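You operate a simulated robot arm through the tools that you are given. There is no shell and no other tool. Be economical: measure what you need, move in short steps, check, and stop when the job is done.

You are at the controls of a simulated two-armed robot. One attempt, no reset.

Task
Bring the index table home with the pendant in hand.
Fine: mode to Set before the step, one press of Step, the pendant back in its holder, mode back to Auto. Set down upright: pendant.

The check looks at the end state, three seconds after you hand in, the way a careful person would. Anything else that was tipped, shoved, dropped, spilled or broken makes it a failure.

Robot
Two 7-joint arms with two-finger parallel grippers on one trunk, on a base that drives. Base frame: it is fixed to the floor where the robot stands at the start and does not move with it; the origin is under the middle of the robot, x ahead of it, y to its left, z up. Lengths are in cm, angles in rad, forces in N, time in s.
The left shoulder is at the start at [7, 16.3, 124.5], the right one opposite. With the tool pointing down near the work surface each hand reaches from about 40 to 88 cm from the robot's upright axis, wherever it stands, measured 20 degrees to its own side. Places, roughly: mode switch [60, 0, 110]; step button [60, -20, 100]. Payload 3.43 kg a hand.
Tool frame (each hand has its own): the origin (TCP) lies between the finger pads and is the grasp point; the fingertips stand 3.4 cm ahead of it; z points along the fingers, y is the line along which they close. The gripper opens to 12.8 cm. The fingers are 2.4 cm wide and 1.2 cm thick; the gripper's body (4.8 by 13 cm) begins 9.6 cm behind the TCP.
Orientation is that of the tool frame in the base frame, as a unit quaternion [x, y, z, w]. With the fingers straight down and closing along the base's y, the tool's x points along the base's -x, its y along +y and its z along -z.

Tools
- The arms move only by the tool move_arm. It takes "left_moves", "right_moves" or both (then of equal length, played together; a hand with none holds still); each is one flat list of numbers, 7 for each row, row after row: the shift along the base's x, y, z in cm, then the turn, a rotation vector about the base's x, y, z in degrees, then the opening, from 0 (shut) to 1 (fully open). In form: [dx, dy, dz, ax, ay, az, jaw, dx, dy, dz, ax, ay, az, jaw, ...]. A call has 1 to 10 rows; each row is the pose to reach, as a shift and turn from the pose commanded when the call began. Each row takes 0.2 s and may step no farther than 5 cm and 0.15 rad from the row before; otherwise, or with a gripper value out of range, the whole call is refused. Where a pose cannot be reached the arm comes as near as it can. A force on the tool above 40 N (or 10 N above the force at the start of the call, whichever is more), or a blocked arm, ends the call early, and 0.2 s more pass. Each finger travels about 15.3 cm/s and halts on what it meets, pressing with about 28 N; the grip force reading is that of the motor and also rises with nothing between the fingers. The clock runs only during rows and for 0.2 s after the last one: add rows that repeat a pose to give the fingers time. It gives the time, the measured TCP pose, the force on the tool (base axes), the opening and the grip force at its end, in the units of the frame above (readings bear some noise), with the torque about the TCP (base axes, N m) and any sound that the robot's microphone picked up.
- Cameras (640 x 400 px; columns grow to the right, rows downward): "scene" is now at [13.98, -1.16, 148.72]; the picture's right is [-0.13, -0.99, 0.00], its down [-0.43, 0.05, -0.90] and it looks along [0.89, -0.11, -0.44] (base axes); focal length 248 px, centre (320, 200). "left" rides on the left gripper at [7.6, 1.1, -16] in its tool frame; the picture's right is [-0.15, 0.99, 0.00], its down [-0.88, -0.13, -0.46] and it looks along [-0.45, -0.07, 0.89] (tool axes); focal length 234 px, centre (320, 200). "right" rides on the right gripper at [7.6, -1.1, -16] in its tool frame; the picture's right is [0.15, 0.99, 0.00], its down [-0.88, 0.13, -0.46] and it looks along [-0.45, 0.07, 0.89] (tool axes); focal length 234 px, centre (320, 200). There is no depth. A picture from a camera that has moved, and an enlarged one, comes with that camera's place and axes in the base frame and with its lens.
- grab_frame(camera): a new picture of that camera. The clock stands still meanwhile.
- slide_trunk(by): slides the trunk up (or, below 0, down) by that many cm; the arms and the scene camera ride with it, the base frame stays. It gives what a move gives, with no picture.
- drive_base(legs): drives the robot by 1 to 6 legs, each [ahead, left, turn to the left] in cm, cm and rad, along the robot's own axes; the way and the turn of a leg run together, so that a leg with both is an arc; at most 150 cm and 3.142 rad a leg. The arms and the cameras ride along, it lands a little off, and it stops where it bumps. It gives what a move gives.
- pan_tilt(pan, tilt): turns the head with the scene camera to pan (to the left, within 1.501 rad either way) and tilt (down, from -0.506 to 1.204), counted from straight ahead of the robot. It gives what a move gives.
- inspect(camera, box): a new picture of the part [left, top, right, bottom] of that camera's present view, enlarged. The clock stands still meanwhile.
- job_done(): hands the job in; it is judged then, once.

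Go step by step. Nothing tells you exact positions but the pictures and the camera data: compare them with the known pose of the tool, close in by small moves and look again before you grip or let go. The budget is 120 turns and 108 pictures, counting those below and the enlarged ones. Unless the task says otherwise, let go and move clear before handing in, and close with one line.

The tools are called after "Emit:" by a JSON object that holds its "fn" and its "kwargs". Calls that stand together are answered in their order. move_arm: Moves the arms, as the interface text tells. Its arguments: {"type":"object","properties":{"left_moves":{"type":"array","items":{"type":"number"}},"right_moves":{"type":"array","items":{"type":"number"}}},"required":[]} The other tools are called the same way: slide_trunk (by) slides the trunk up or down; drive_base (legs) drives the base; pan_tilt (pan, tilt) turns the head that bears the scene camera; grab_frame (camera) takes a picture; inspect (camera, box) takes an enlarged picture of a part of a camera's view; job_done () hands the job in.

At the start:

```text
time_s: 0.0
left_ee_pos: [49.91, 15.44, 135.18]
left_tcp_rot: [-0.001, 1.0, -0.001, 0.001]
left_wrist_force: [0.4, -0.6, -0.6]
left_torque: [0.0, 0.03, 0.0]
left_gripper_width: 12.79
left_finger_force: 0.0
right_ee_pos: [45.41, -31.78, 133.61]
right_tcp_rot: [0.0, 1.0, -0.001, 0.0]
right_wrist_force: [-0.2, 0.2, -1.5]
right_torque: [-0.01, -0.01, -0.03]
right_gripper_width: 12.8
right_finger_force: 0.0
trunk travel left (down, up): [-72.5, 21.5]
robot x, y, heading: [0.09, -0.07, 0.001]
head pan, tilt: [-0.126, 0.45]
```

scene: 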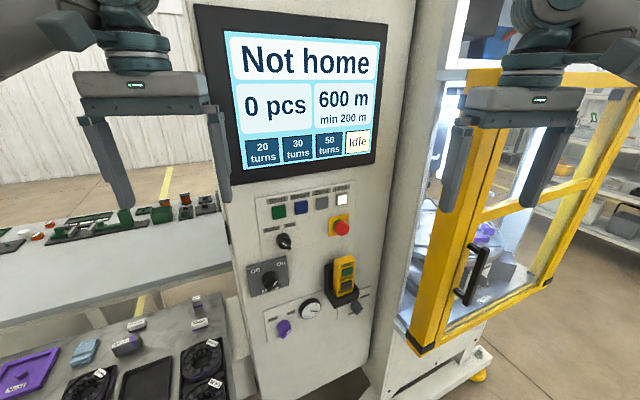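
right: 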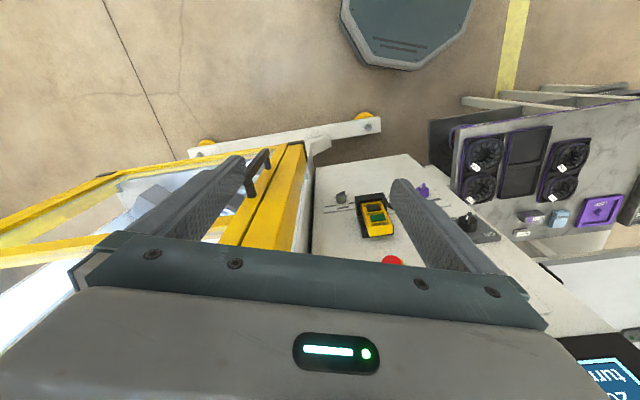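
left: 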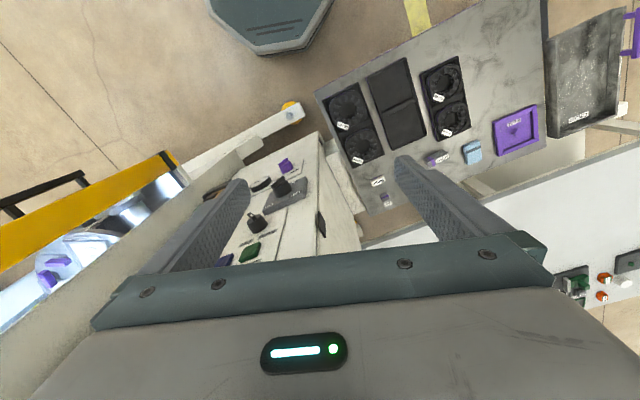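

I see a machine panel with a screen saying "Not home", buttons, knobs, and a yellow pendant in a holder. I will enlarge the panel first.

Emit:
{"fn": "inspect", "kwargs": {"camera": "scene", "box": [230, 180, 390, 280]}}

Emit:
{"fn": "inspect", "kwargs": {"camera": "scene", "box": [240, 240, 400, 340]}}

```text
4.00 times, centred on (310, 230) of scene
camera zoom: at [13.98, -1.16, 148.72], right [-0.13, -0.99, 0.0], down [-0.43, 0.05, -0.9], along [0.89, -0.11, -0.44], focal length 994 px, centre (360, 80)
```

zoom: 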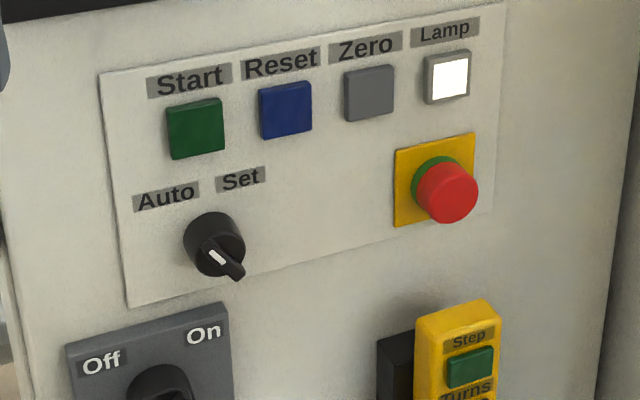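

```text
4.00 times, centred on (320, 290) of scene
camera zoom: at [13.98, -1.16, 148.72], right [-0.13, -0.99, 0.0], down [-0.43, 0.05, -0.9], along [0.89, -0.11, -0.44], focal length 994 px, centre (320, -160)
```

zoom: 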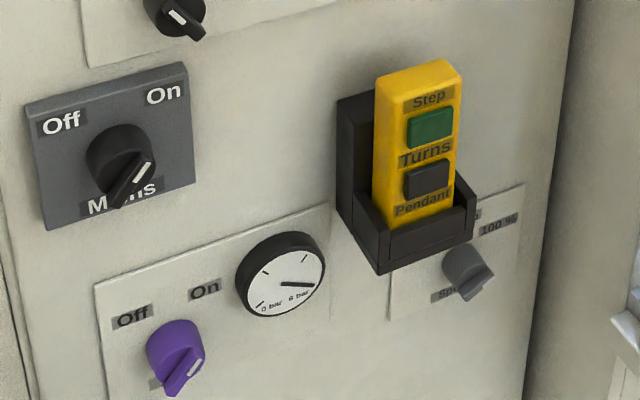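

The pendant stands in a black holder with its Step button upper; the mode knob's white mark points to Auto. I'll zoom the wrist views to triangulate.

Emit:
{"fn": "inspect", "kwargs": {"camera": "right", "box": [310, 160, 470, 260]}}

Emit:
{"fn": "inspect", "kwargs": {"camera": "left", "box": [200, 150, 360, 250]}}

```text
4.00 times, centred on (390, 210) of right
camera zoom: at [37.81, -32.81, 149.58], right [-0.15, 0.99, 0.0], down [0.88, 0.13, 0.46], along [0.45, 0.07, -0.89], focal length 937 px, centre (40, 160)
```

zoom: 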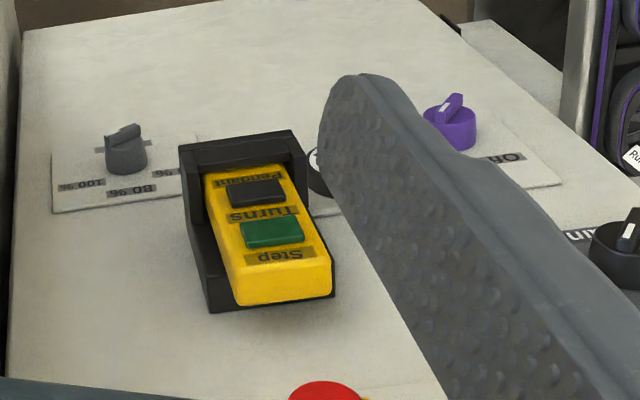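

```text
4.00 times, centred on (280, 200) of left
camera zoom: at [42.24, 16.59, 151.3], right [0.15, 0.99, 0.0], down [0.88, -0.13, 0.46], along [0.45, -0.07, -0.89], focal length 937 px, centre (480, 200)
```

zoom: 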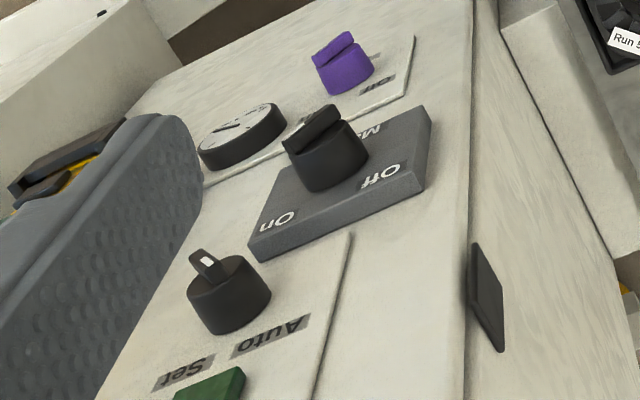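

The panel appears yawed about 17°, with the mode knob near [63, 1.4, 114.6] and the Step button near [64, -15, 102]. I'll turn the left hand to point forwards, keeping it clear of the panel.

Emit:
{"fn": "move_arm", "kwargs": {"left_moves": [-0.5, -0.8, -1.5, 0, -8, 0, 0.6, -1, -1.6, -3, 0, -16, 0, 0.5, -1.5, -2.4, -4.5, 0, -24, 0, 0.4, -2, -3.2, -6, 0, -32, 0, 0.4, -2.5, -4, -7.5, 0, -40, 0, 0.4, -3, -4.8, -9, 0, -48, 0, 0.4, -3.5, -5.6, -10.5, 0, -56, 0, 0.4, -4, -6.4, -12, 0, -64, 0, 0.4, -4.5, -7.2, -13.5, 0, -72, 0, 0.4, -5, -8, -15, 0, -80, 0, 0.4]}}

```text
time_s: 2.2
left_ee_pos: [50.69, -0.02, 120.54]
left_tcp_rot: [0.001, 0.765, 0.0, 0.645]
left_wrist_force: [-0.6, -0.1, -0.3]
left_torque: [0.01, 0.0, 0.03]
left_gripper_width: 5.12
left_finger_force: 0.1
left hand out of reach, approached as far as the arm can: row 7, 8, 9, 10
right_ee_pos: [45.42, -32.17, 133.53]
right_tcp_rot: [0.001, 1.0, 0.001, 0.0]
right_wrist_force: [-0.6, -0.4, -0.1]
right_torque: [0.02, -0.02, 0.01]
right_gripper_width: 12.8
right_finger_force: 0.2
trunk travel left (down, up): [-72.5, 21.5]
robot x, y, heading: [-0.3, 0.02, 0.003]
head pan, tilt: [-0.126, 0.45]
```

The forward-pointing hand is too close in for the arm, so I'll back the base up about 20 cm and look again.

Emit:
{"fn": "drive_base", "kwargs": {"legs": [[-20, 0, 0]]}}

Emit:
{"fn": "grab_frame", "kwargs": {"camera": "scene"}}

Emit:
{"fn": "grab_frame", "kwargs": {"camera": "left"}}

```text
time_s: 3.8
left_ee_pos: [31.21, 0.53, 120.29]
left_tcp_rot: [-0.001, 0.767, 0.0, 0.642]
left_wrist_force: [-0.3, 0.1, -0.3]
left_torque: [0.0, -0.01, 0.01]
left_gripper_width: 5.1
left_finger_force: 0.0
right_ee_pos: [25.85, -31.72, 133.55]
right_tcp_rot: [-0.001, 1.0, -0.001, -0.001]
right_wrist_force: [-0.7, 0.6, 0.6]
right_torque: [-0.01, 0.01, 0.04]
right_gripper_width: 12.8
right_finger_force: 0.1
trunk travel left (down, up): [-72.5, 21.5]
robot x, y, heading: [-19.69, -0.28, -0.005]
head pan, tilt: [-0.126, 0.45]
```

```text
100 pictures are left
camera scene: at [-5.66, -1.15, 148.7], right [-0.12, -0.99, 0.0], down [-0.43, 0.05, -0.9], along [0.89, -0.11, -0.44], focal length 248 px, centre (320, 200)
```

scene: 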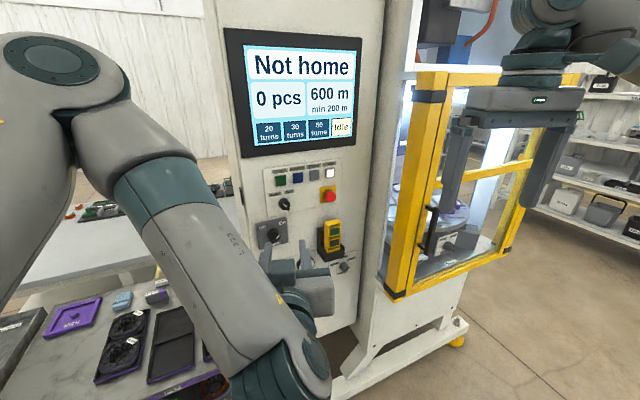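

```text
99 pictures are left
camera left: at [14.17, 1.56, 115.84], right [0.02, 0.99, 0.14], down [-0.29, -0.13, 0.95], along [0.96, -0.06, 0.29], focal length 234 px, centre (320, 200)
```

left: 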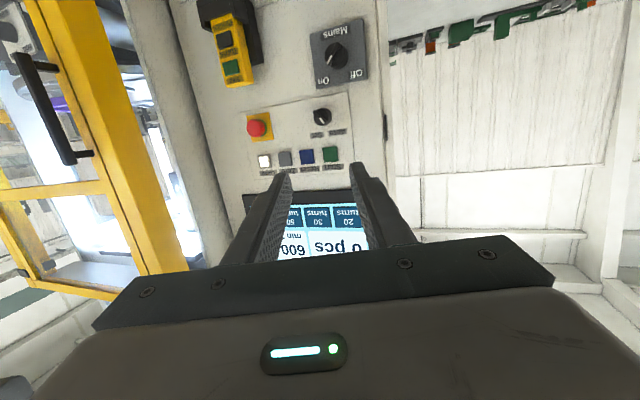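

The left wrist camera now gives a good low view of the panel. I'll enlarge it to triangulate precisely.

Emit:
{"fn": "inspect", "kwargs": {"camera": "left", "box": [200, 0, 360, 100]}}

Emit:
{"fn": "inspect", "kwargs": {"camera": "left", "box": [230, 80, 390, 180]}}

Emit:
{"fn": "inspect", "kwargs": {"camera": "scene", "box": [250, 160, 370, 235]}}

Emit:
{"fn": "inspect", "kwargs": {"camera": "scene", "box": [250, 205, 370, 280]}}

```text
4.00 times, centred on (280, 50) of left
camera zoom: at [14.17, 1.56, 115.84], right [0.02, 0.99, 0.14], down [-0.29, -0.13, 0.95], along [0.96, -0.06, 0.29], focal length 937 px, centre (480, 800)
```

zoom: 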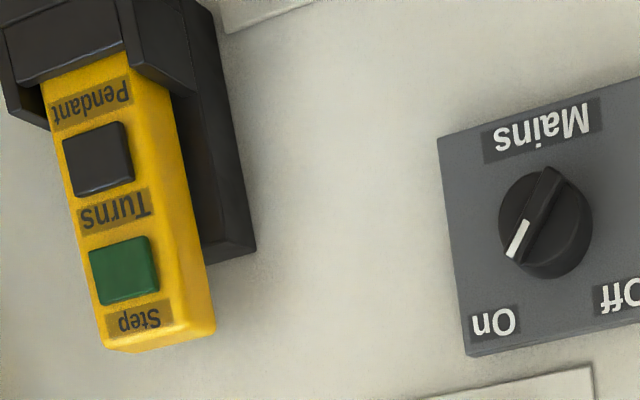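

```text
4.00 times, centred on (310, 130) of left
camera zoom: at [14.17, 1.56, 115.84], right [0.02, 0.99, 0.14], down [-0.29, -0.13, 0.95], along [0.96, -0.06, 0.29], focal length 937 px, centre (360, 480)
```

zoom: 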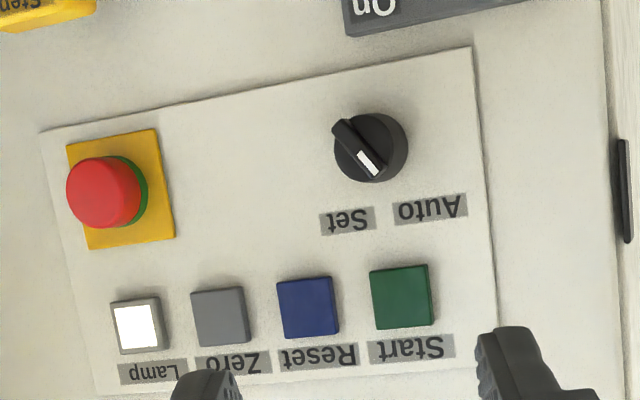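

```text
5.33 times, centred on (310, 198) of scene
camera zoom: at [-5.66, -1.15, 148.7], right [-0.12, -0.99, 0.0], down [-0.43, 0.05, -0.9], along [0.89, -0.11, -0.44], focal length 1325 px, centre (373, 213)
```

zoom: 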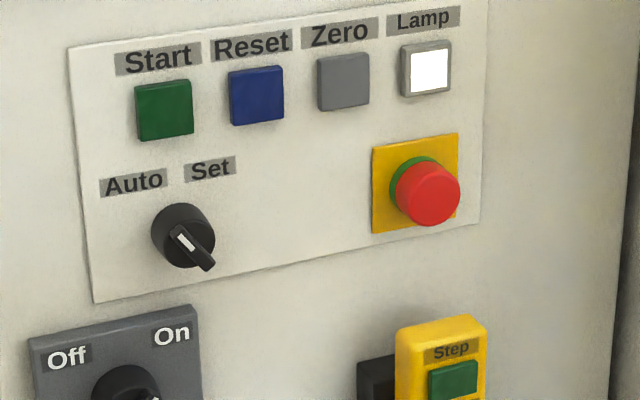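

```text
5.33 times, centred on (310, 242) of scene
camera zoom: at [-5.66, -1.15, 148.7], right [-0.12, -0.99, 0.0], down [-0.43, 0.05, -0.9], along [0.89, -0.11, -0.44], focal length 1325 px, centre (373, -27)
```

zoom: 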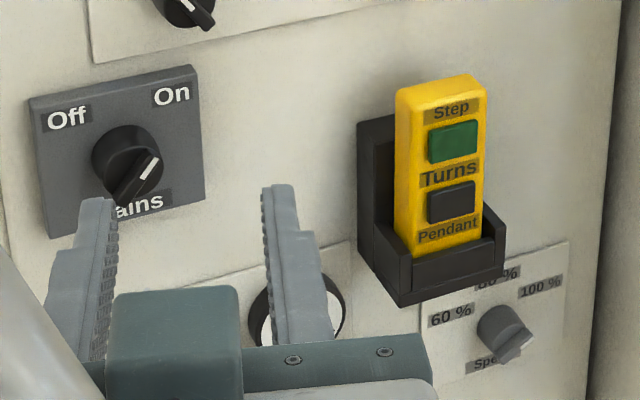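

Triangulation puts the panel at yaw ≈16.5°, with the knob's lever front at about [61.5, 0.95, 113.8]. I'll bring the left hand to a 10 cm standoff, square to the panel.

Emit:
{"fn": "move_arm", "kwargs": {"left_moves": [4.1, -0.5, -1.3, 0.3, -2, 3.3, 0.4, 8.2, -1, -2.6, 0.6, -4, 6.6, 0.4, 12.3, -1.5, -3.9, 0.9, -6, 9.9, 0.4, 16.4, -2, -5.2, 1.2, -8, 13.2, 0.4, 20.7, -2.4, -6.5, 1.46, -10.08, 16.42, 0.4]}}

Emit:
{"fn": "grab_frame", "kwargs": {"camera": "left"}}

Emit:
{"fn": "grab_frame", "kwargs": {"camera": "scene"}}

```text
time_s: 5.0
left_ee_pos: [52.19, -1.83, 113.94]
left_tcp_rot: [-0.103, 0.699, 0.103, 0.701]
left_wrist_force: [0.4, 0.4, 0.3]
left_torque: [0.03, -0.04, 0.01]
left_gripper_width: 5.14
left_finger_force: 0.0
right_ee_pos: [25.95, -31.73, 133.47]
right_tcp_rot: [-0.001, 1.0, -0.001, -0.001]
right_wrist_force: [0.8, 0.2, -0.2]
right_torque: [-0.01, 0.05, -0.02]
right_gripper_width: 12.8
right_finger_force: 0.0
trunk travel left (down, up): [-72.5, 21.5]
robot x, y, heading: [-19.64, -0.42, 0.001]
head pan, tilt: [-0.126, 0.45]
```

```text
94 pictures are left
camera left: at [36.59, -5.47, 106.39], right [-0.28, 0.95, 0.15], down [-0.4, -0.26, 0.88], along [0.87, 0.19, 0.45], focal length 234 px, centre (320, 200)
```

left: 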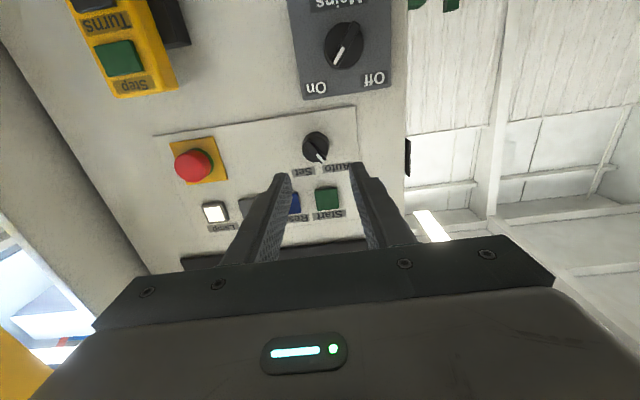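

```text
93 pictures are left
camera scene: at [-5.61, -1.13, 148.71], right [-0.12, -0.99, 0.0], down [-0.43, 0.05, -0.9], along [0.89, -0.11, -0.44], focal length 248 px, centre (320, 200)
```

scene: 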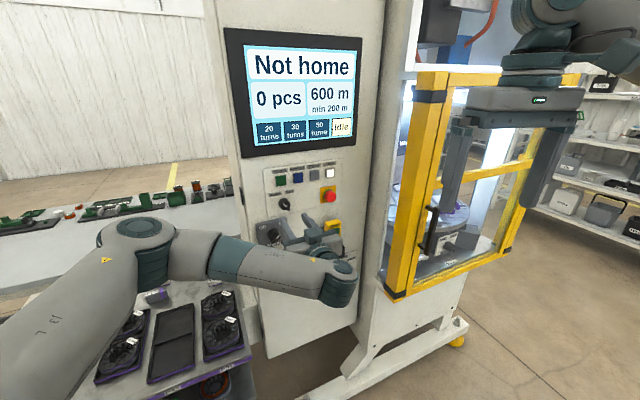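

The hand reached the standoff in front of the knob. I'll zoom in on the knob to get its exact place and lever angle.

Emit:
{"fn": "inspect", "kwargs": {"camera": "left", "box": [264, 100, 392, 180]}}

Emit:
{"fn": "inspect", "kwargs": {"camera": "scene", "box": [250, 165, 362, 235]}}

```text
5.00 times, centred on (328, 140) of left
camera zoom: at [36.59, -5.47, 106.39], right [-0.28, 0.95, 0.15], down [-0.4, -0.26, 0.88], along [0.87, 0.19, 0.45], focal length 1171 px, centre (280, 500)
```

zoom: 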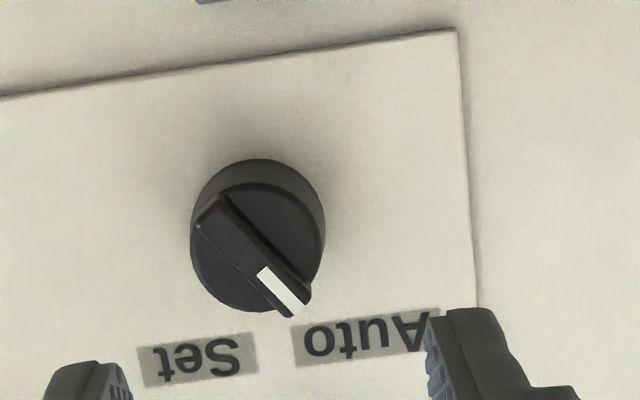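

```text
5.71 times, centred on (306, 200) of scene
camera zoom: at [-5.61, -1.13, 148.71], right [-0.12, -0.99, 0.0], down [-0.43, 0.05, -0.9], along [0.89, -0.11, -0.44], focal length 1420 px, centre (400, 200)
```

zoom: 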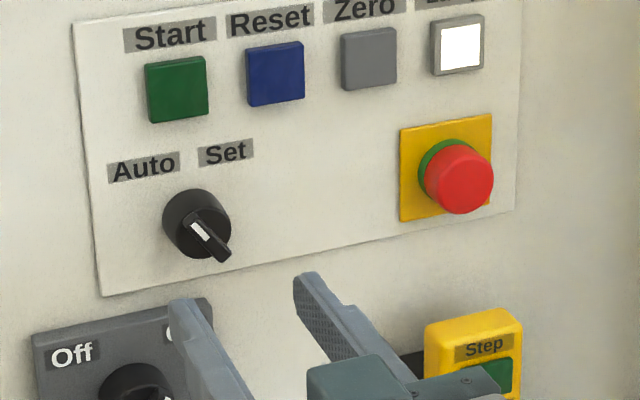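

The knob's lever sits about 0.6 cm right of and 0.4 cm below my tool axis, tilted about 35° towards Auto. I'll correct for this, roll the hand to match the lever and advance 5 cm.

Emit:
{"fn": "move_arm", "kwargs": {"left_moves": [0.17, -0.58, -0.4, -6.7, -2.0, 0, 0.4, 1.2, -0.3, -0.4, -13.4, -4, 0, 0.4, 2.4, 0.1, -0.4, -20.2, -5.9, 0, 0.4, 3.6, 0.4, -0.4, -26.9, -7.9, 0, 0.4, 4.97, 0.84, -0.4, -33.6, -9.9, 0, 0.4]}}

Emit:
{"fn": "inspect", "kwargs": {"camera": "left", "box": [200, 50, 440, 200]}}

Emit:
{"fn": "inspect", "kwargs": {"camera": "scene", "box": [250, 165, 362, 235]}}

```text
time_s: 6.2
left_ee_pos: [56.74, -0.87, 113.59]
left_tcp_rot: [-0.309, 0.635, -0.114, 0.699]
left_wrist_force: [-0.5, -0.8, -0.1]
left_torque: [0.01, 0.03, 0.05]
left_gripper_width: 5.14
left_finger_force: 0.0
right_ee_pos: [25.75, -31.6, 133.57]
right_tcp_rot: [-0.001, 1.0, 0.001, 0.0]
right_wrist_force: [0.5, -0.6, 0.5]
right_torque: [0.02, -0.03, 0.0]
right_gripper_width: 12.79
right_finger_force: 0.0
trunk travel left (down, up): [-72.5, 21.5]
robot x, y, heading: [-20.05, 0.15, 0.004]
head pan, tilt: [-0.126, 0.45]
```

```text
2.67 times, centred on (320, 125) of left
camera zoom: at [42.44, -8.88, 106.92], right [-0.26, 0.86, -0.45], down [-0.55, 0.25, 0.79], along [0.79, 0.45, 0.41], focal length 624 px, centre (320, 400)
```

zoom: 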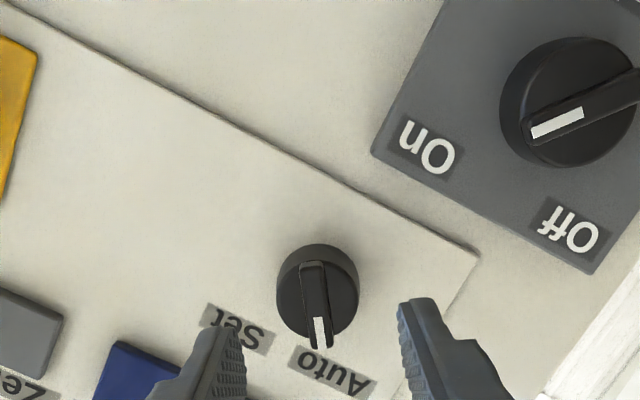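

```text
5.71 times, centred on (306, 200) of scene
camera zoom: at [-5.81, -1.16, 148.72], right [-0.12, -0.99, 0.0], down [-0.43, 0.05, -0.9], along [0.89, -0.11, -0.44], focal length 1420 px, centre (400, 200)
```

zoom: 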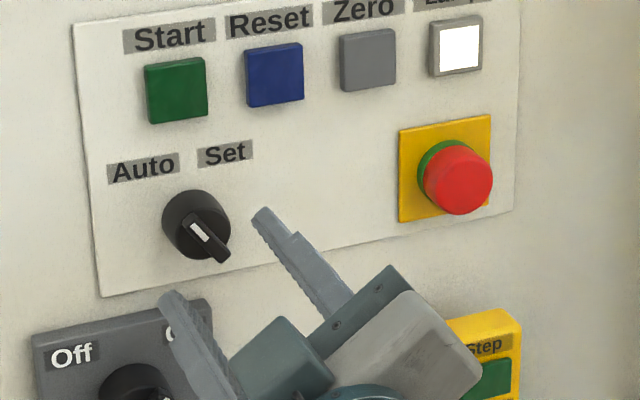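

The lever is aligned with the hand's roll. I'll shift 0.5 cm right and advance 3 cm to straddle it.

Emit:
{"fn": "move_arm", "kwargs": {"left_moves": [1.0, -0.1, 0, 0, 0, 0, 0.4, 2.0, 0.15, 0, 0, 0, 0, 0.4, 3.02, 0.37, 0, 0, 0, 0, 0.4]}}

Emit:
{"fn": "inspect", "kwargs": {"camera": "left", "box": [200, 50, 440, 200]}}

Emit:
{"fn": "inspect", "kwargs": {"camera": "scene", "box": [250, 165, 362, 235]}}

```text
time_s: 7.0
left_ee_pos: [59.71, -0.72, 113.64]
left_tcp_rot: [-0.308, 0.636, -0.114, 0.698]
left_wrist_force: [-0.7, -0.1, 0.6]
left_torque: [-0.03, 0.04, 0.02]
left_gripper_width: 5.12
left_finger_force: 0.0
right_ee_pos: [25.76, -31.71, 133.55]
right_tcp_rot: [-0.001, 1.0, 0.0, 0.001]
right_wrist_force: [0.3, 0.1, 0.4]
right_torque: [-0.01, 0.03, 0.01]
right_gripper_width: 12.79
right_finger_force: 0.1
trunk travel left (down, up): [-72.5, 21.5]
robot x, y, heading: [-19.89, 0.55, 0.009]
head pan, tilt: [-0.126, 0.45]
```

```text
2.67 times, centred on (320, 125) of left
camera zoom: at [45.5, -8.56, 106.86], right [-0.26, 0.86, -0.45], down [-0.55, 0.25, 0.79], along [0.79, 0.45, 0.41], focal length 624 px, centre (320, 400)
```

zoom: 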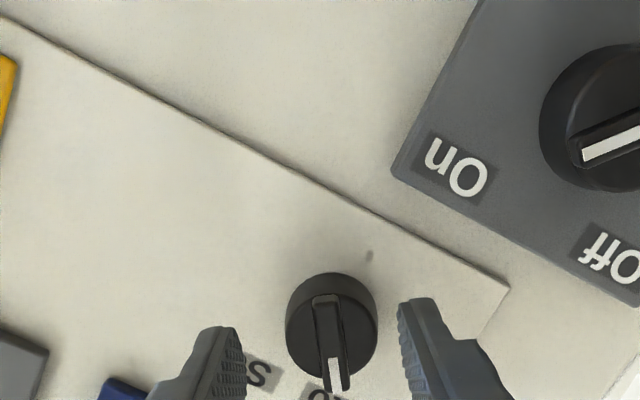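

```text
5.71 times, centred on (306, 200) of scene
camera zoom: at [-5.81, -1.16, 148.72], right [-0.12, -0.99, 0.0], down [-0.43, 0.05, -0.9], along [0.89, -0.11, -0.44], focal length 1420 px, centre (400, 200)
```

zoom: 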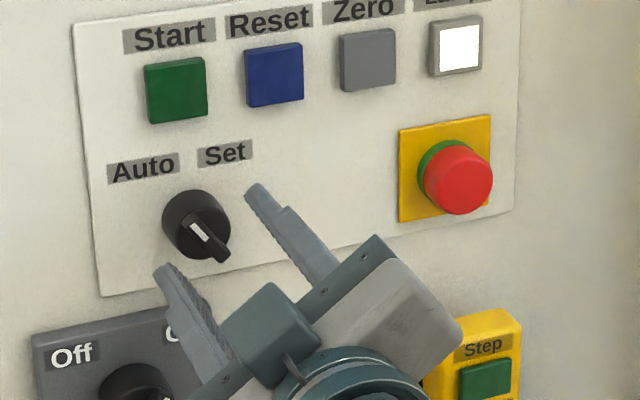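

The fingertips are about level with the lever's front. I'll advance 1.3 cm more with a tiny sideways correction, then look.

Emit:
{"fn": "move_arm", "kwargs": {"left_moves": [0.6, 0.25, -0.1, 0, 0, 0, 0.4, 1.22, 0.49, -0.15, 0, 0, 0, 0.4]}}

Emit:
{"fn": "inspect", "kwargs": {"camera": "left", "box": [200, 80, 440, 230]}}

Emit:
{"fn": "inspect", "kwargs": {"camera": "scene", "box": [250, 165, 362, 235]}}

```text
time_s: 7.6
left_ee_pos: [60.92, -0.2, 113.33]
left_tcp_rot: [-0.309, 0.636, -0.112, 0.698]
left_wrist_force: [-0.5, -0.3, -0.2]
left_torque: [0.01, 0.02, 0.05]
left_gripper_width: 5.15
left_finger_force: 0.1
right_ee_pos: [25.74, -31.74, 133.6]
right_tcp_rot: [-0.001, 1.0, 0.0, 0.0]
right_wrist_force: [-0.2, 0.1, -0.3]
right_torque: [0.01, -0.01, 0.01]
right_gripper_width: 12.81
right_finger_force: 0.0
trunk travel left (down, up): [-72.5, 21.5]
robot x, y, heading: [-19.85, -0.33, -0.001]
head pan, tilt: [-0.126, 0.45]
```

```text
2.67 times, centred on (320, 155) of left
camera zoom: at [46.72, -8.13, 106.64], right [-0.26, 0.86, -0.45], down [-0.55, 0.25, 0.8], along [0.79, 0.45, 0.41], focal length 624 px, centre (320, 320)
```

zoom: 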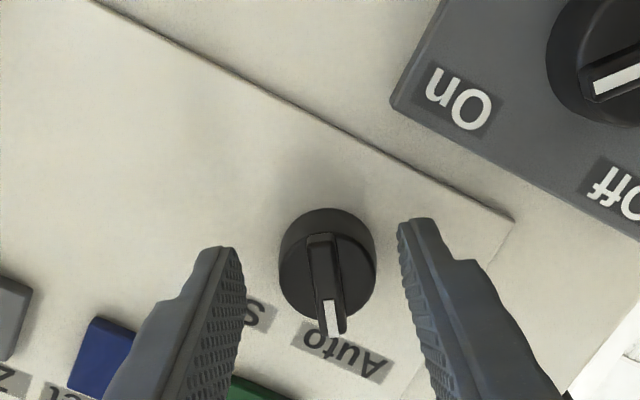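

```text
5.71 times, centred on (306, 200) of scene
camera zoom: at [-5.81, -1.18, 148.72], right [-0.12, -0.99, 0.0], down [-0.43, 0.05, -0.9], along [0.89, -0.11, -0.44], focal length 1420 px, centre (400, 200)
```

zoom: 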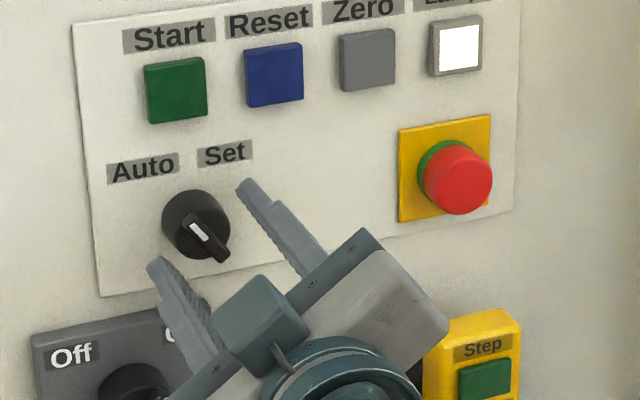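

Both views agree the fingertips now overlap the lever by about 1.5 cm and are centred. I'll close on the lever.

Emit:
{"fn": "move_arm", "kwargs": {"left_moves": [0, 0, 0, 0, 0, 0, 0.2, 0, 0, 0, 0, 0, 0, 0.1, 0, 0, 0, 0, 0, 0, 0, 0, 0, 0, 0, 0, 0, 0]}}

Emit:
{"fn": "inspect", "kwargs": {"camera": "left", "box": [200, 80, 440, 230]}}

Emit:
{"fn": "inspect", "kwargs": {"camera": "scene", "box": [250, 165, 362, 235]}}

```text
time_s: 8.6
left_ee_pos: [60.9, -0.15, 113.25]
left_tcp_rot: [-0.309, 0.637, -0.113, 0.697]
left_wrist_force: [-8.8, 4.2, -10.8]
left_torque: [-0.06, 0.2, 0.43]
left_gripper_width: 3.21
left_finger_force: 45.0
right_ee_pos: [25.78, -31.57, 133.57]
right_tcp_rot: [0.0, 1.0, 0.001, 0.001]
right_wrist_force: [-0.1, -0.7, -0.4]
right_torque: [-0.03, 0.0, 0.01]
right_gripper_width: 12.79
right_finger_force: 0.1
trunk travel left (down, up): [-72.5, 21.5]
robot x, y, heading: [-19.7, 0.14, 0.0]
head pan, tilt: [-0.126, 0.45]
```

```text
2.67 times, centred on (320, 155) of left
camera zoom: at [46.69, -8.0, 106.57], right [-0.26, 0.86, -0.45], down [-0.55, 0.25, 0.8], along [0.79, 0.45, 0.41], focal length 624 px, centre (320, 320)
```

zoom: 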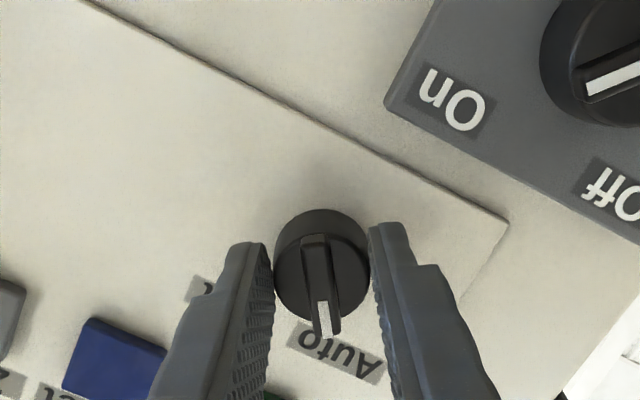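

```text
5.71 times, centred on (306, 200) of scene
camera zoom: at [-5.83, -1.06, 148.71], right [-0.12, -0.99, 0.0], down [-0.43, 0.05, -0.9], along [0.89, -0.11, -0.44], focal length 1420 px, centre (400, 200)
```

zoom: 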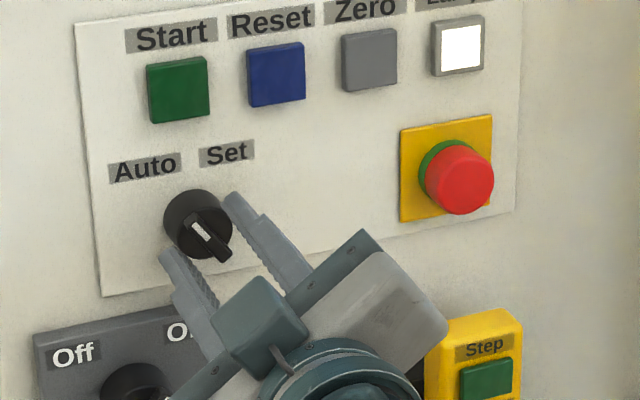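

The fingers closed on the knob's round cap (3.2 cm wide) rather than the lever. I'll open, back off 0.9 cm and close again on the lever for a firm hold.

Emit:
{"fn": "move_arm", "kwargs": {"left_moves": [0, 0, 0, 0, 0, 0, 0.35, -0.86, -0.26, 0.15, 0, 0, 0, 0.35, -0.86, -0.26, 0.15, 0, 0, 0, 0.1, -0.86, -0.26, 0.15, 0, 0, 0, 0, -0.86, -0.26, 0.15, 0, 0, 0, 0]}}

Emit:
{"fn": "inspect", "kwargs": {"camera": "left", "box": [200, 80, 440, 230]}}

```text
time_s: 9.8
left_ee_pos: [60.26, -0.28, 113.33]
left_tcp_rot: [-0.31, 0.636, -0.112, 0.697]
left_wrist_force: [-7.3, 6.7, -12.2]
left_torque: [-0.06, 0.15, 0.64]
left_gripper_width: 3.14
left_finger_force: 44.8
right_ee_pos: [25.93, -31.55, 133.47]
right_tcp_rot: [0.0, 1.0, 0.0, -0.001]
right_wrist_force: [0.1, -0.2, 0.0]
right_torque: [0.01, -0.02, -0.03]
right_gripper_width: 12.81
right_finger_force: 0.0
trunk travel left (down, up): [-72.5, 21.5]
robot x, y, heading: [-19.96, 0.06, 0.003]
head pan, tilt: [-0.126, 0.45]
```

```text
2.67 times, centred on (320, 155) of left
camera zoom: at [45.97, -8.2, 106.66], right [-0.26, 0.86, -0.45], down [-0.55, 0.25, 0.8], along [0.79, 0.45, 0.41], focal length 624 px, centre (320, 320)
```

zoom: 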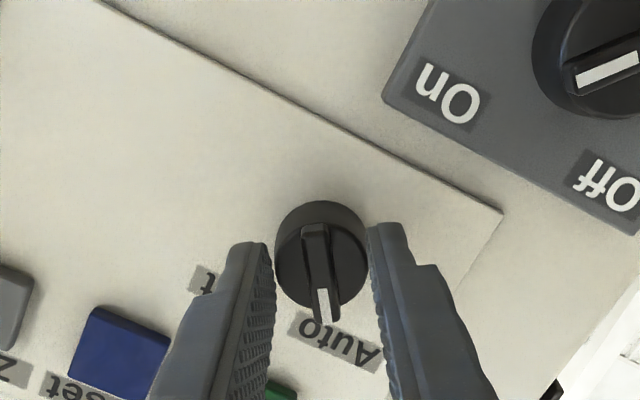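

The fingers still meet the cap, but it is held squarely with a firm grip. I'll turn it clockwise about the panel normal towards Set.

Emit:
{"fn": "move_arm", "kwargs": {"left_moves": [-0.05, 0.16, -0.12, 6.71, 1.99, 0, 0, -0.05, 0.16, -0.12, 13.4, 3.97, 0, 0, -0.05, 0.16, -0.12, 20.1, 5.96, 0, 0, -0.05, 0.16, -0.12, 26.8, 7.95, 0, 0, -0.05, 0.16, -0.12, 33.6, 9.94, 0, 0, -0.05, 0.16, -0.12, 40.3, 11.9, 0, 0, -0.05, 0.16, -0.12, 47, 13.9, 0, 0, -0.05, 0.16, -0.12, 53.7, 15.9, 0, 0, -0.05, 0.16, -0.12, 60.4, 17.9, 0, 0, -0.05, 0.16, -0.12, 67.1, 19.9, 0, 0]}}

Emit:
{"fn": "inspect", "kwargs": {"camera": "left", "box": [200, 80, 440, 230]}}

Emit:
{"fn": "inspect", "kwargs": {"camera": "scene", "box": [250, 165, 362, 235]}}

```text
time_s: 12.0
left_ee_pos: [60.17, 0.08, 113.4]
left_tcp_rot: [0.112, 0.698, 0.308, 0.637]
left_wrist_force: [-3.2, 12.0, -13.3]
left_torque: [-0.4, 1.13, 0.99]
left_gripper_width: 3.11
left_finger_force: 45.3
right_ee_pos: [25.87, -31.45, 133.59]
right_tcp_rot: [-0.001, 1.0, -0.001, -0.002]
right_wrist_force: [0.6, -0.2, 0.2]
right_torque: [0.03, 0.01, 0.01]
right_gripper_width: 12.79
right_finger_force: 0.1
trunk travel left (down, up): [-72.5, 21.5]
robot x, y, heading: [-19.81, 0.11, 0.004]
head pan, tilt: [-0.126, 0.45]
```

```text
2.67 times, centred on (320, 155) of left
camera zoom: at [43.37, 0.49, 107.92], right [-0.21, 0.7, 0.69], down [-0.26, -0.72, 0.65], along [0.94, -0.04, 0.33], focal length 624 px, centre (320, 320)
```

zoom: 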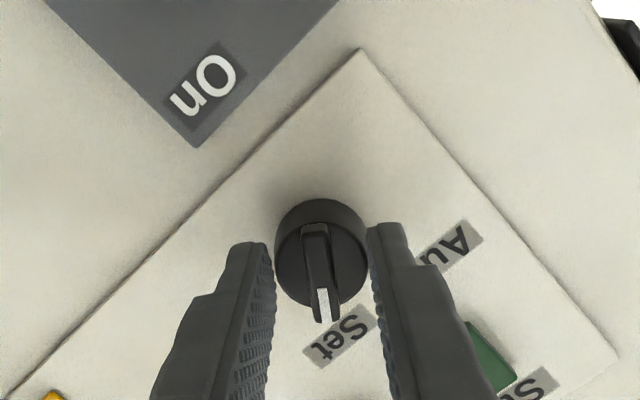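

```text
5.71 times, centred on (306, 200) of scene
camera zoom: at [-5.68, -0.89, 148.7], right [-0.12, -0.99, 0.0], down [-0.43, 0.05, -0.9], along [0.89, -0.11, -0.44], focal length 1420 px, centre (400, 200)
```

zoom: 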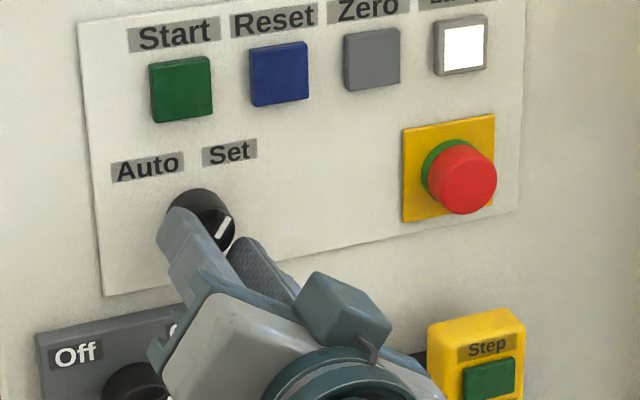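

The knob turned with the hand and its mark now points at Set. I'll release and back away straight.

Emit:
{"fn": "move_arm", "kwargs": {"left_moves": [0, 0, 0, 0, 0, 0, 0.4, 0, 0, 0, 0, 0, 0, 0.4, -3.8, -1.1, 0, 0, 0, 0, 0.4, -7.7, -2.3, 0, 0, 0, 0, 0.4]}}

Emit:
{"fn": "inspect", "kwargs": {"camera": "left", "box": [200, 50, 440, 200]}}

Emit:
{"fn": "grab_frame", "kwargs": {"camera": "scene"}}

```text
time_s: 13.2
left_ee_pos: [53.3, -0.38, 115.27]
left_tcp_rot: [0.107, 0.684, 0.327, 0.644]
left_wrist_force: [0.8, 0.4, 0.5]
left_torque: [-0.03, -0.04, -0.03]
left_gripper_width: 5.12
left_finger_force: 0.0
right_ee_pos: [25.84, -31.54, 133.48]
right_tcp_rot: [-0.001, 1.0, 0.0, -0.001]
right_wrist_force: [0.8, -0.4, -0.3]
right_torque: [-0.01, 0.03, -0.01]
right_gripper_width: 12.8
right_finger_force: 0.0
trunk travel left (down, up): [-72.5, 21.5]
robot x, y, heading: [-19.94, 0.04, -0.001]
head pan, tilt: [-0.126, 0.45]
stopped in row 4 (left hand): the arm was blocked; the commanded pose is now the measured one
```

```text
2.67 times, centred on (320, 125) of left
camera zoom: at [36.78, -0.27, 109.25], right [-0.25, 0.67, 0.7], down [-0.27, -0.74, 0.62], along [0.93, -0.03, 0.37], focal length 624 px, centre (320, 400)
```

zoom: 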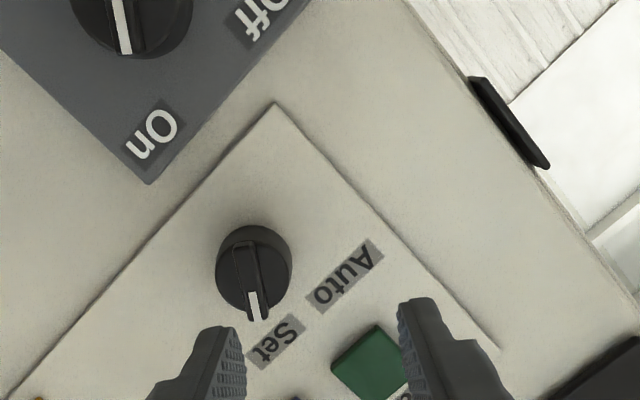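

```text
78 pictures are left
camera scene: at [-5.68, -1.04, 148.71], right [-0.12, -0.99, 0.0], down [-0.43, 0.05, -0.9], along [0.89, -0.11, -0.44], focal length 248 px, centre (320, 200)
```

scene: 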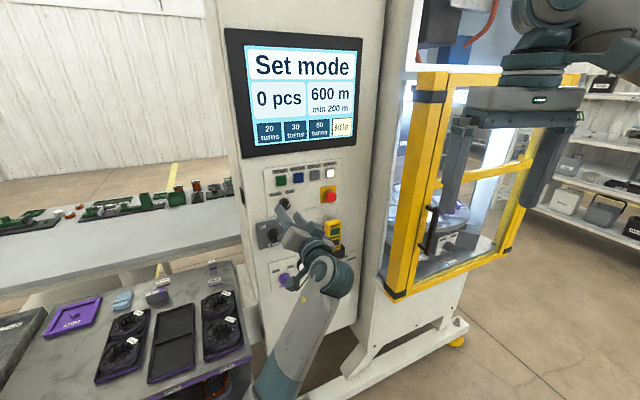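

The screen reads "Set mode". The left arm got blocked while retreating with its elbow hanging low, so I'll roll the hand back to level while withdrawing gently.

Emit:
{"fn": "move_arm", "kwargs": {"left_moves": [0, 0, 0, -6.7, -2.0, 0, 0.4, 0, 0, 0, -13.4, -4, 0, 0.4, -0.5, 0, 0, -20.2, -5.9, 0, 0.4, -1, 0, 0, -26.9, -7.9, 0, 0.4, -2, 0, 0, -33.6, -9.9, 0, 0.4]}}

Emit:
{"fn": "grab_frame", "kwargs": {"camera": "scene"}}

```text
time_s: 14.1
left_ee_pos: [54.66, 6.35, 115.3]
left_tcp_rot: [-0.027, 0.667, 0.267, 0.695]
left_wrist_force: [0.0, -0.5, -0.3]
left_torque: [0.01, 0.0, 0.0]
left_gripper_width: 5.1
left_finger_force: 0.0
right_ee_pos: [25.77, -31.62, 133.53]
right_tcp_rot: [0.0, 1.0, 0.0, 0.001]
right_wrist_force: [0.0, -0.7, 0.3]
right_torque: [-0.03, 0.0, 0.03]
right_gripper_width: 12.82
right_finger_force: 0.1
trunk travel left (down, up): [-72.5, 21.5]
robot x, y, heading: [-19.95, -0.01, 0.001]
head pan, tilt: [-0.126, 0.45]
stopped in row 4 (left hand): the arm was blocked; the commanded pose is now the measured one
```

```text
77 pictures are left
camera scene: at [-5.84, -1.13, 148.72], right [-0.12, -0.99, 0.0], down [-0.43, 0.05, -0.9], along [0.89, -0.11, -0.44], focal length 248 px, centre (320, 200)
```

scene: 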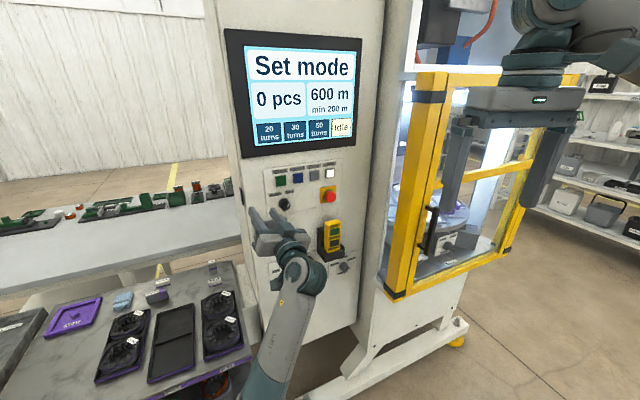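

The hand shifted left while blocked, so the elbow may be pressing on something. I'll tilt the head down to look.

Emit:
{"fn": "pan_tilt", "kwargs": {"pan": 0.2, "tilt": 1.0}}

Emit:
{"fn": "grab_frame", "kwargs": {"camera": "scene"}}

```text
time_s: 15.1
left_ee_pos: [54.68, 6.26, 115.21]
left_tcp_rot: [-0.027, 0.667, 0.267, 0.695]
left_wrist_force: [-0.7, -0.1, 0.6]
left_torque: [0.02, 0.0, 0.02]
left_gripper_width: 5.12
left_finger_force: 0.2
right_ee_pos: [25.68, -31.66, 133.67]
right_tcp_rot: [-0.001, 1.0, 0.0, -0.001]
right_wrist_force: [0.3, -0.2, -0.1]
right_torque: [0.01, 0.01, -0.04]
right_gripper_width: 12.81
right_finger_force: 0.1
trunk travel left (down, up): [-72.5, 21.5]
robot x, y, heading: [-19.63, 0.11, 0.001]
head pan, tilt: [0.201, 1.0]
```

```text
76 pictures are left
camera scene: at [-8.13, 1.38, 144.18], right [0.2, -0.98, 0.0], down [-0.82, -0.17, -0.54], along [0.53, 0.11, -0.84], focal length 248 px, centre (320, 200)
```

scene: 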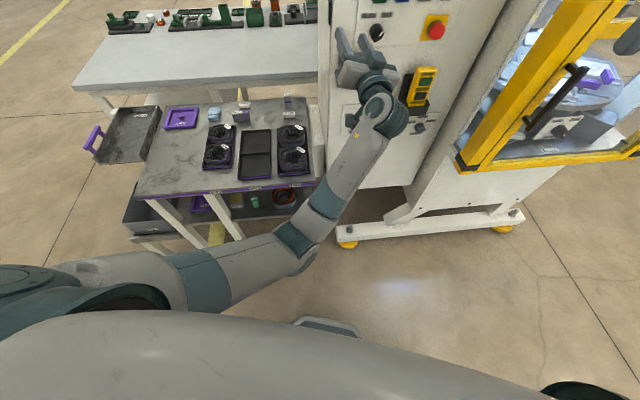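

The elbow hangs clear of the table, so this looks like an arm-configuration jump. I'll raise the hand and withdraw in slow, small steps.

Emit:
{"fn": "move_arm", "kwargs": {"left_moves": [-1, 0, 1.5, -2, -1, 0, 0.4, -2, 0, 3, -4, -2, 0, 0.4, -3, 0, 4.5, -6, -3, 0, 0.4, -4, 0, 6, -8, -4, 0, 0.4, -5, 0, 7.5, -10, -5, 0, 0.4, -6, 0, 9, -12, -6, 0, 0.4]}}

Emit:
{"fn": "grab_frame", "kwargs": {"camera": "scene"}}

```text
time_s: 16.0
left_ee_pos: [52.51, 12.25, 119.06]
left_tcp_rot: [-0.057, 0.636, 0.299, 0.709]
left_wrist_force: [-0.8, -0.7, -0.2]
left_torque: [0.03, -0.01, 0.0]
left_gripper_width: 5.12
left_finger_force: 0.1
right_ee_pos: [25.73, -31.71, 133.6]
right_tcp_rot: [0.0, 1.0, 0.0, 0.0]
right_wrist_force: [0.4, 0.1, -0.5]
right_torque: [-0.01, 0.0, 0.01]
right_gripper_width: 12.78
right_finger_force: 0.1
trunk travel left (down, up): [-72.5, 21.5]
robot x, y, heading: [-20.27, -0.01, -0.0]
head pan, tilt: [0.201, 1.0]
stopped in row 4 (left hand): the arm was blocked; the commanded pose is now the measured one
```

```text
75 pictures are left
camera scene: at [-8.15, 1.42, 144.17], right [0.2, -0.98, 0.0], down [-0.82, -0.17, -0.54], along [0.53, 0.11, -0.84], focal length 248 px, centre (320, 200)
```

scene: 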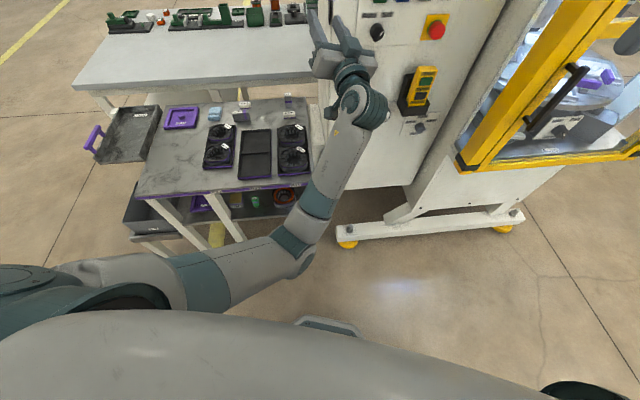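

The hand keeps drifting left. I'll try a straight pull-back without rotation, in small steps.

Emit:
{"fn": "move_arm", "kwargs": {"left_moves": [-2, 0, 0, 0, 0, 0, 0.4, -4, 0, 0, 0, 0, 0, 0.4, -6, 0, 0, 0, 0, 0, 0.4, -8, 0, 0, 0, 0, 0, 0.4]}}

Emit:
{"fn": "grab_frame", "kwargs": {"camera": "scene"}}

```text
time_s: 17.0
left_ee_pos: [45.6, 16.09, 127.24]
left_tcp_rot: [-0.061, 0.559, 0.349, 0.75]
left_wrist_force: [0.6, 0.0, -0.5]
left_torque: [0.0, 0.0, -0.04]
left_gripper_width: 5.13
left_finger_force: 0.1
right_ee_pos: [25.58, -31.6, 133.62]
right_tcp_rot: [-0.001, 1.0, -0.001, 0.0]
right_wrist_force: [0.3, 0.0, 0.4]
right_torque: [-0.01, 0.01, 0.02]
right_gripper_width: 12.78
right_finger_force: 0.0
trunk travel left (down, up): [-72.5, 21.5]
robot x, y, heading: [-19.89, 0.24, 0.004]
head pan, tilt: [0.201, 1.0]
stopped in row 4 (left hand): the arm was blocked; the commanded pose is now the measured one
```

```text
74 pictures are left
camera scene: at [-8.18, 1.42, 144.18], right [0.2, -0.98, 0.0], down [-0.82, -0.17, -0.54], along [0.53, 0.11, -0.84], focal length 248 px, centre (320, 200)
```

scene: 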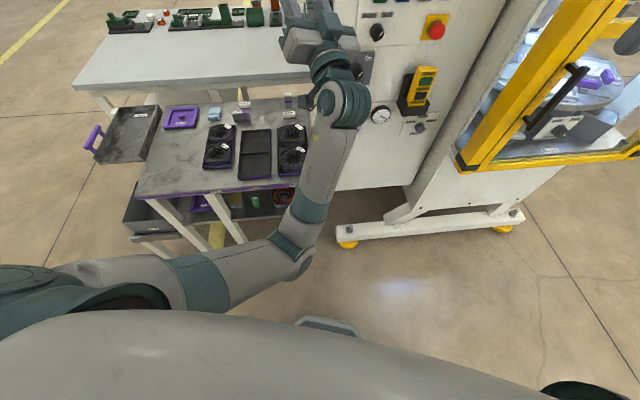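

The wrist is winding up near its limits. I'll unwind it back towards the fingers-down starting orientation while drawing the hand back towards the robot.

Emit:
{"fn": "move_arm", "kwargs": {"left_moves": [-1, 0, 0, -3.37, 7.24, -0.59, 0.4, -2, 0, 0.5, -6.74, 14.48, -1.18, 0.4, -3, 0, 1, -10.1, 21.7, -1.77, 0.4, -4, 0, 1.5, -13.5, 29, -2.36, 0.4, -5, 0, 2, -16.85, 36.2, -2.95, 0.4, -6, 0, 2.5, -20.2, 43.4, -3.54, 0.4, -7, 0, 3, -23.6, 50.7, -4.13, 0.4, -8, 0, 3.5, -27, 57.9, -4.7, 0.4, -9, 0, 4, -30.3, 65.2, -5.3, 0.4, -10, 0, 4.5, -33.7, 72.4, -5.9, 0.4]}}

Emit:
{"fn": "grab_frame", "kwargs": {"camera": "scene"}}

```text
time_s: 17.6
left_ee_pos: [44.05, 20.07, 126.94]
left_tcp_rot: [-0.041, 0.648, 0.377, 0.66]
left_wrist_force: [-0.6, -0.2, 0.0]
left_torque: [0.0, 0.01, 0.03]
left_gripper_width: 5.11
left_finger_force: 0.1
right_ee_pos: [25.83, -31.67, 133.45]
right_tcp_rot: [0.0, 1.0, 0.0, 0.0]
right_wrist_force: [1.0, -1.0, 0.0]
right_torque: [-0.04, -0.02, 0.0]
right_gripper_width: 12.77
right_finger_force: 0.1
trunk travel left (down, up): [-72.5, 21.5]
robot x, y, heading: [-19.56, 0.33, 0.004]
head pan, tilt: [0.201, 1.0]
stopped in row 3 (left hand): the arm was blocked; the commanded pose is now the measured one
```

```text
73 pictures are left
camera scene: at [-8.1, 1.35, 144.16], right [0.2, -0.98, 0.0], down [-0.82, -0.17, -0.54], along [0.53, 0.11, -0.84], focal length 248 px, centre (320, 200)
```

scene: 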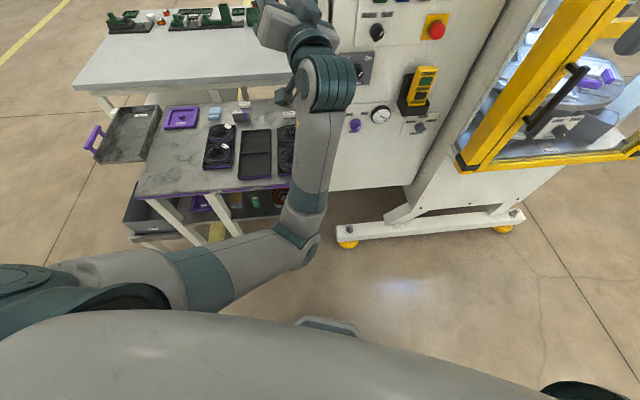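

I'll test a small pure upward move to see how the arm follows.

Emit:
{"fn": "move_arm", "kwargs": {"left_moves": [0, 0, 1, 0, 0, 0, 0.4, 0, 0, 2, 0, 0, 0, 0.4, 0, 0, 3, 0, 0, 0, 0.4]}}

Emit:
{"fn": "grab_frame", "kwargs": {"camera": "left"}}

```text
time_s: 18.4
left_ee_pos: [44.21, 21.14, 129.68]
left_tcp_rot: [-0.036, 0.642, 0.395, 0.657]
left_wrist_force: [-0.8, -0.2, -0.1]
left_torque: [0.0, -0.02, -0.01]
left_gripper_width: 5.1
left_finger_force: 0.0
right_ee_pos: [25.73, -31.54, 133.46]
right_tcp_rot: [-0.001, 1.0, 0.0, 0.0]
right_wrist_force: [-0.4, 0.7, 0.2]
right_torque: [0.0, -0.01, -0.02]
right_gripper_width: 12.78
right_finger_force: 0.0
trunk travel left (down, up): [-72.5, 21.5]
robot x, y, heading: [-20.05, 0.1, 0.002]
head pan, tilt: [0.201, 1.0]
```

```text
72 pictures are left
camera left: at [29.62, 16.56, 120.97], right [-0.54, 0.61, 0.58], down [-0.18, -0.76, 0.63], along [0.82, 0.24, 0.52], focal length 234 px, centre (320, 200)
```

left: 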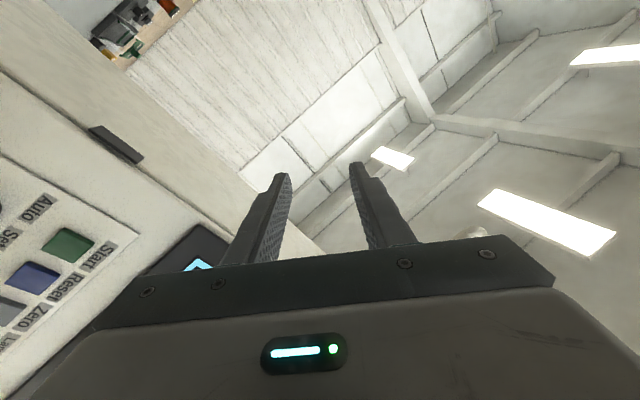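

Pure translation works. Now I'll test a slow unroll about the tool's own axis, rising a little.

Emit:
{"fn": "move_arm", "kwargs": {"left_moves": [0, 0, 0.5, -3.3, -2.2, -0.7, 0.4, 0, 0, 1, -6.5, -4.4, -1.4, 0.4, 0, 0, 1.5, -9.8, -6.7, -2.1, 0.4, 0, 0, 2, -13, -8.9, -2.8, 0.4, 0, 0, 2.5, -16.3, -11.1, -3.5, 0.4, 0, 0, 3, -19.6, -13.3, -4.2, 0.4]}}

Emit:
{"fn": "grab_frame", "kwargs": {"camera": "scene"}}

```text
time_s: 20.1
left_ee_pos: [44.29, 23.06, 132.94]
left_tcp_rot: [-0.163, 0.607, 0.276, 0.727]
left_wrist_force: [0.6, -1.0, -0.2]
left_torque: [0.02, 0.02, -0.01]
left_gripper_width: 5.09
left_finger_force: 0.0
right_ee_pos: [25.74, -31.64, 133.67]
right_tcp_rot: [-0.002, 1.0, 0.0, 0.0]
right_wrist_force: [0.1, -0.2, 0.1]
right_torque: [-0.03, 0.0, 0.01]
right_gripper_width: 12.8
right_finger_force: 0.0
trunk travel left (down, up): [-72.5, 21.5]
robot x, y, heading: [-19.87, -0.23, 0.003]
head pan, tilt: [0.201, 1.0]
stopped in row 6 (left hand): the arm was blocked; the commanded pose is now the measured one
```

```text
71 pictures are left
camera scene: at [-8.12, 1.42, 144.17], right [0.2, -0.98, 0.0], down [-0.82, -0.17, -0.54], along [0.53, 0.11, -0.84], focal length 248 px, centre (320, 200)
```

scene: 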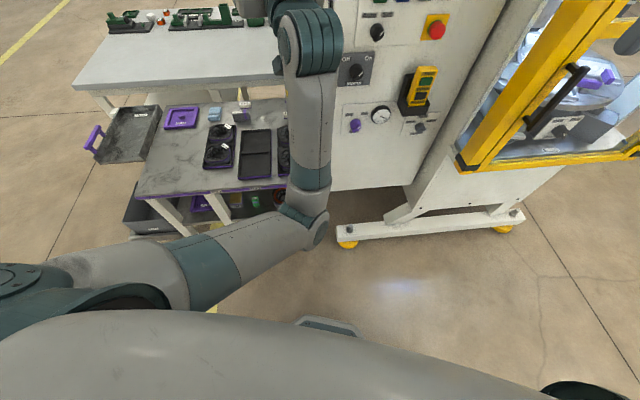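

Progress: the arm is unrolling with little drift. I'll continue with slow unrolling.

Emit:
{"fn": "move_arm", "kwargs": {"left_moves": [-0.5, 0, 0.3, -3.3, -1.5, -0.7, 0.4, -1, 0, 0.6, -6.5, -3, -1.4, 0.4, -1.5, 0, 0.9, -9.8, -4.5, -2.1, 0.4, -2, 0, 1.2, -13, -6, -2.8, 0.4, -2.5, 0, 1.5, -16.3, -7.5, -3.5, 0.4, -3, 0, 1.8, -19.6, -9, -4.2, 0.4]}}

Emit:
{"fn": "grab_frame", "kwargs": {"camera": "scene"}}

```text
time_s: 21.4
left_ee_pos: [41.26, 25.11, 134.68]
left_tcp_rot: [-0.276, 0.58, 0.166, 0.748]
left_wrist_force: [-0.2, 0.0, 0.3]
left_torque: [0.04, 0.0, -0.02]
left_gripper_width: 5.13
left_finger_force: 0.1
right_ee_pos: [25.77, -31.62, 133.51]
right_tcp_rot: [-0.001, 1.0, 0.001, 0.0]
right_wrist_force: [0.3, -0.9, 0.2]
right_torque: [-0.03, -0.02, 0.02]
right_gripper_width: 12.82
right_finger_force: 0.1
trunk travel left (down, up): [-72.5, 21.5]
robot x, y, heading: [-19.88, 0.3, -0.001]
head pan, tilt: [0.201, 1.0]
```

```text
70 pictures are left
camera scene: at [-8.15, 1.39, 144.17], right [0.2, -0.98, 0.0], down [-0.82, -0.17, -0.54], along [0.53, 0.11, -0.84], focal length 248 px, centre (320, 200)
```

scene: 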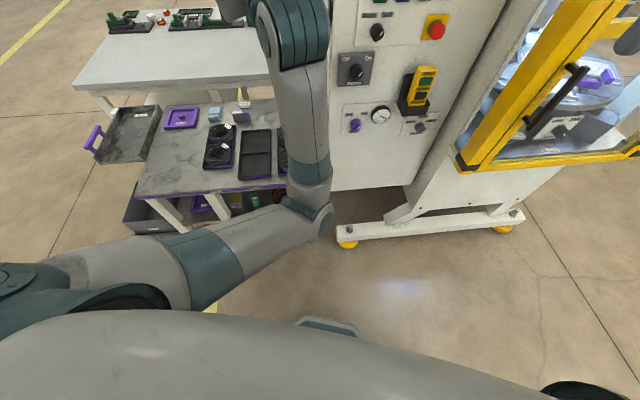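

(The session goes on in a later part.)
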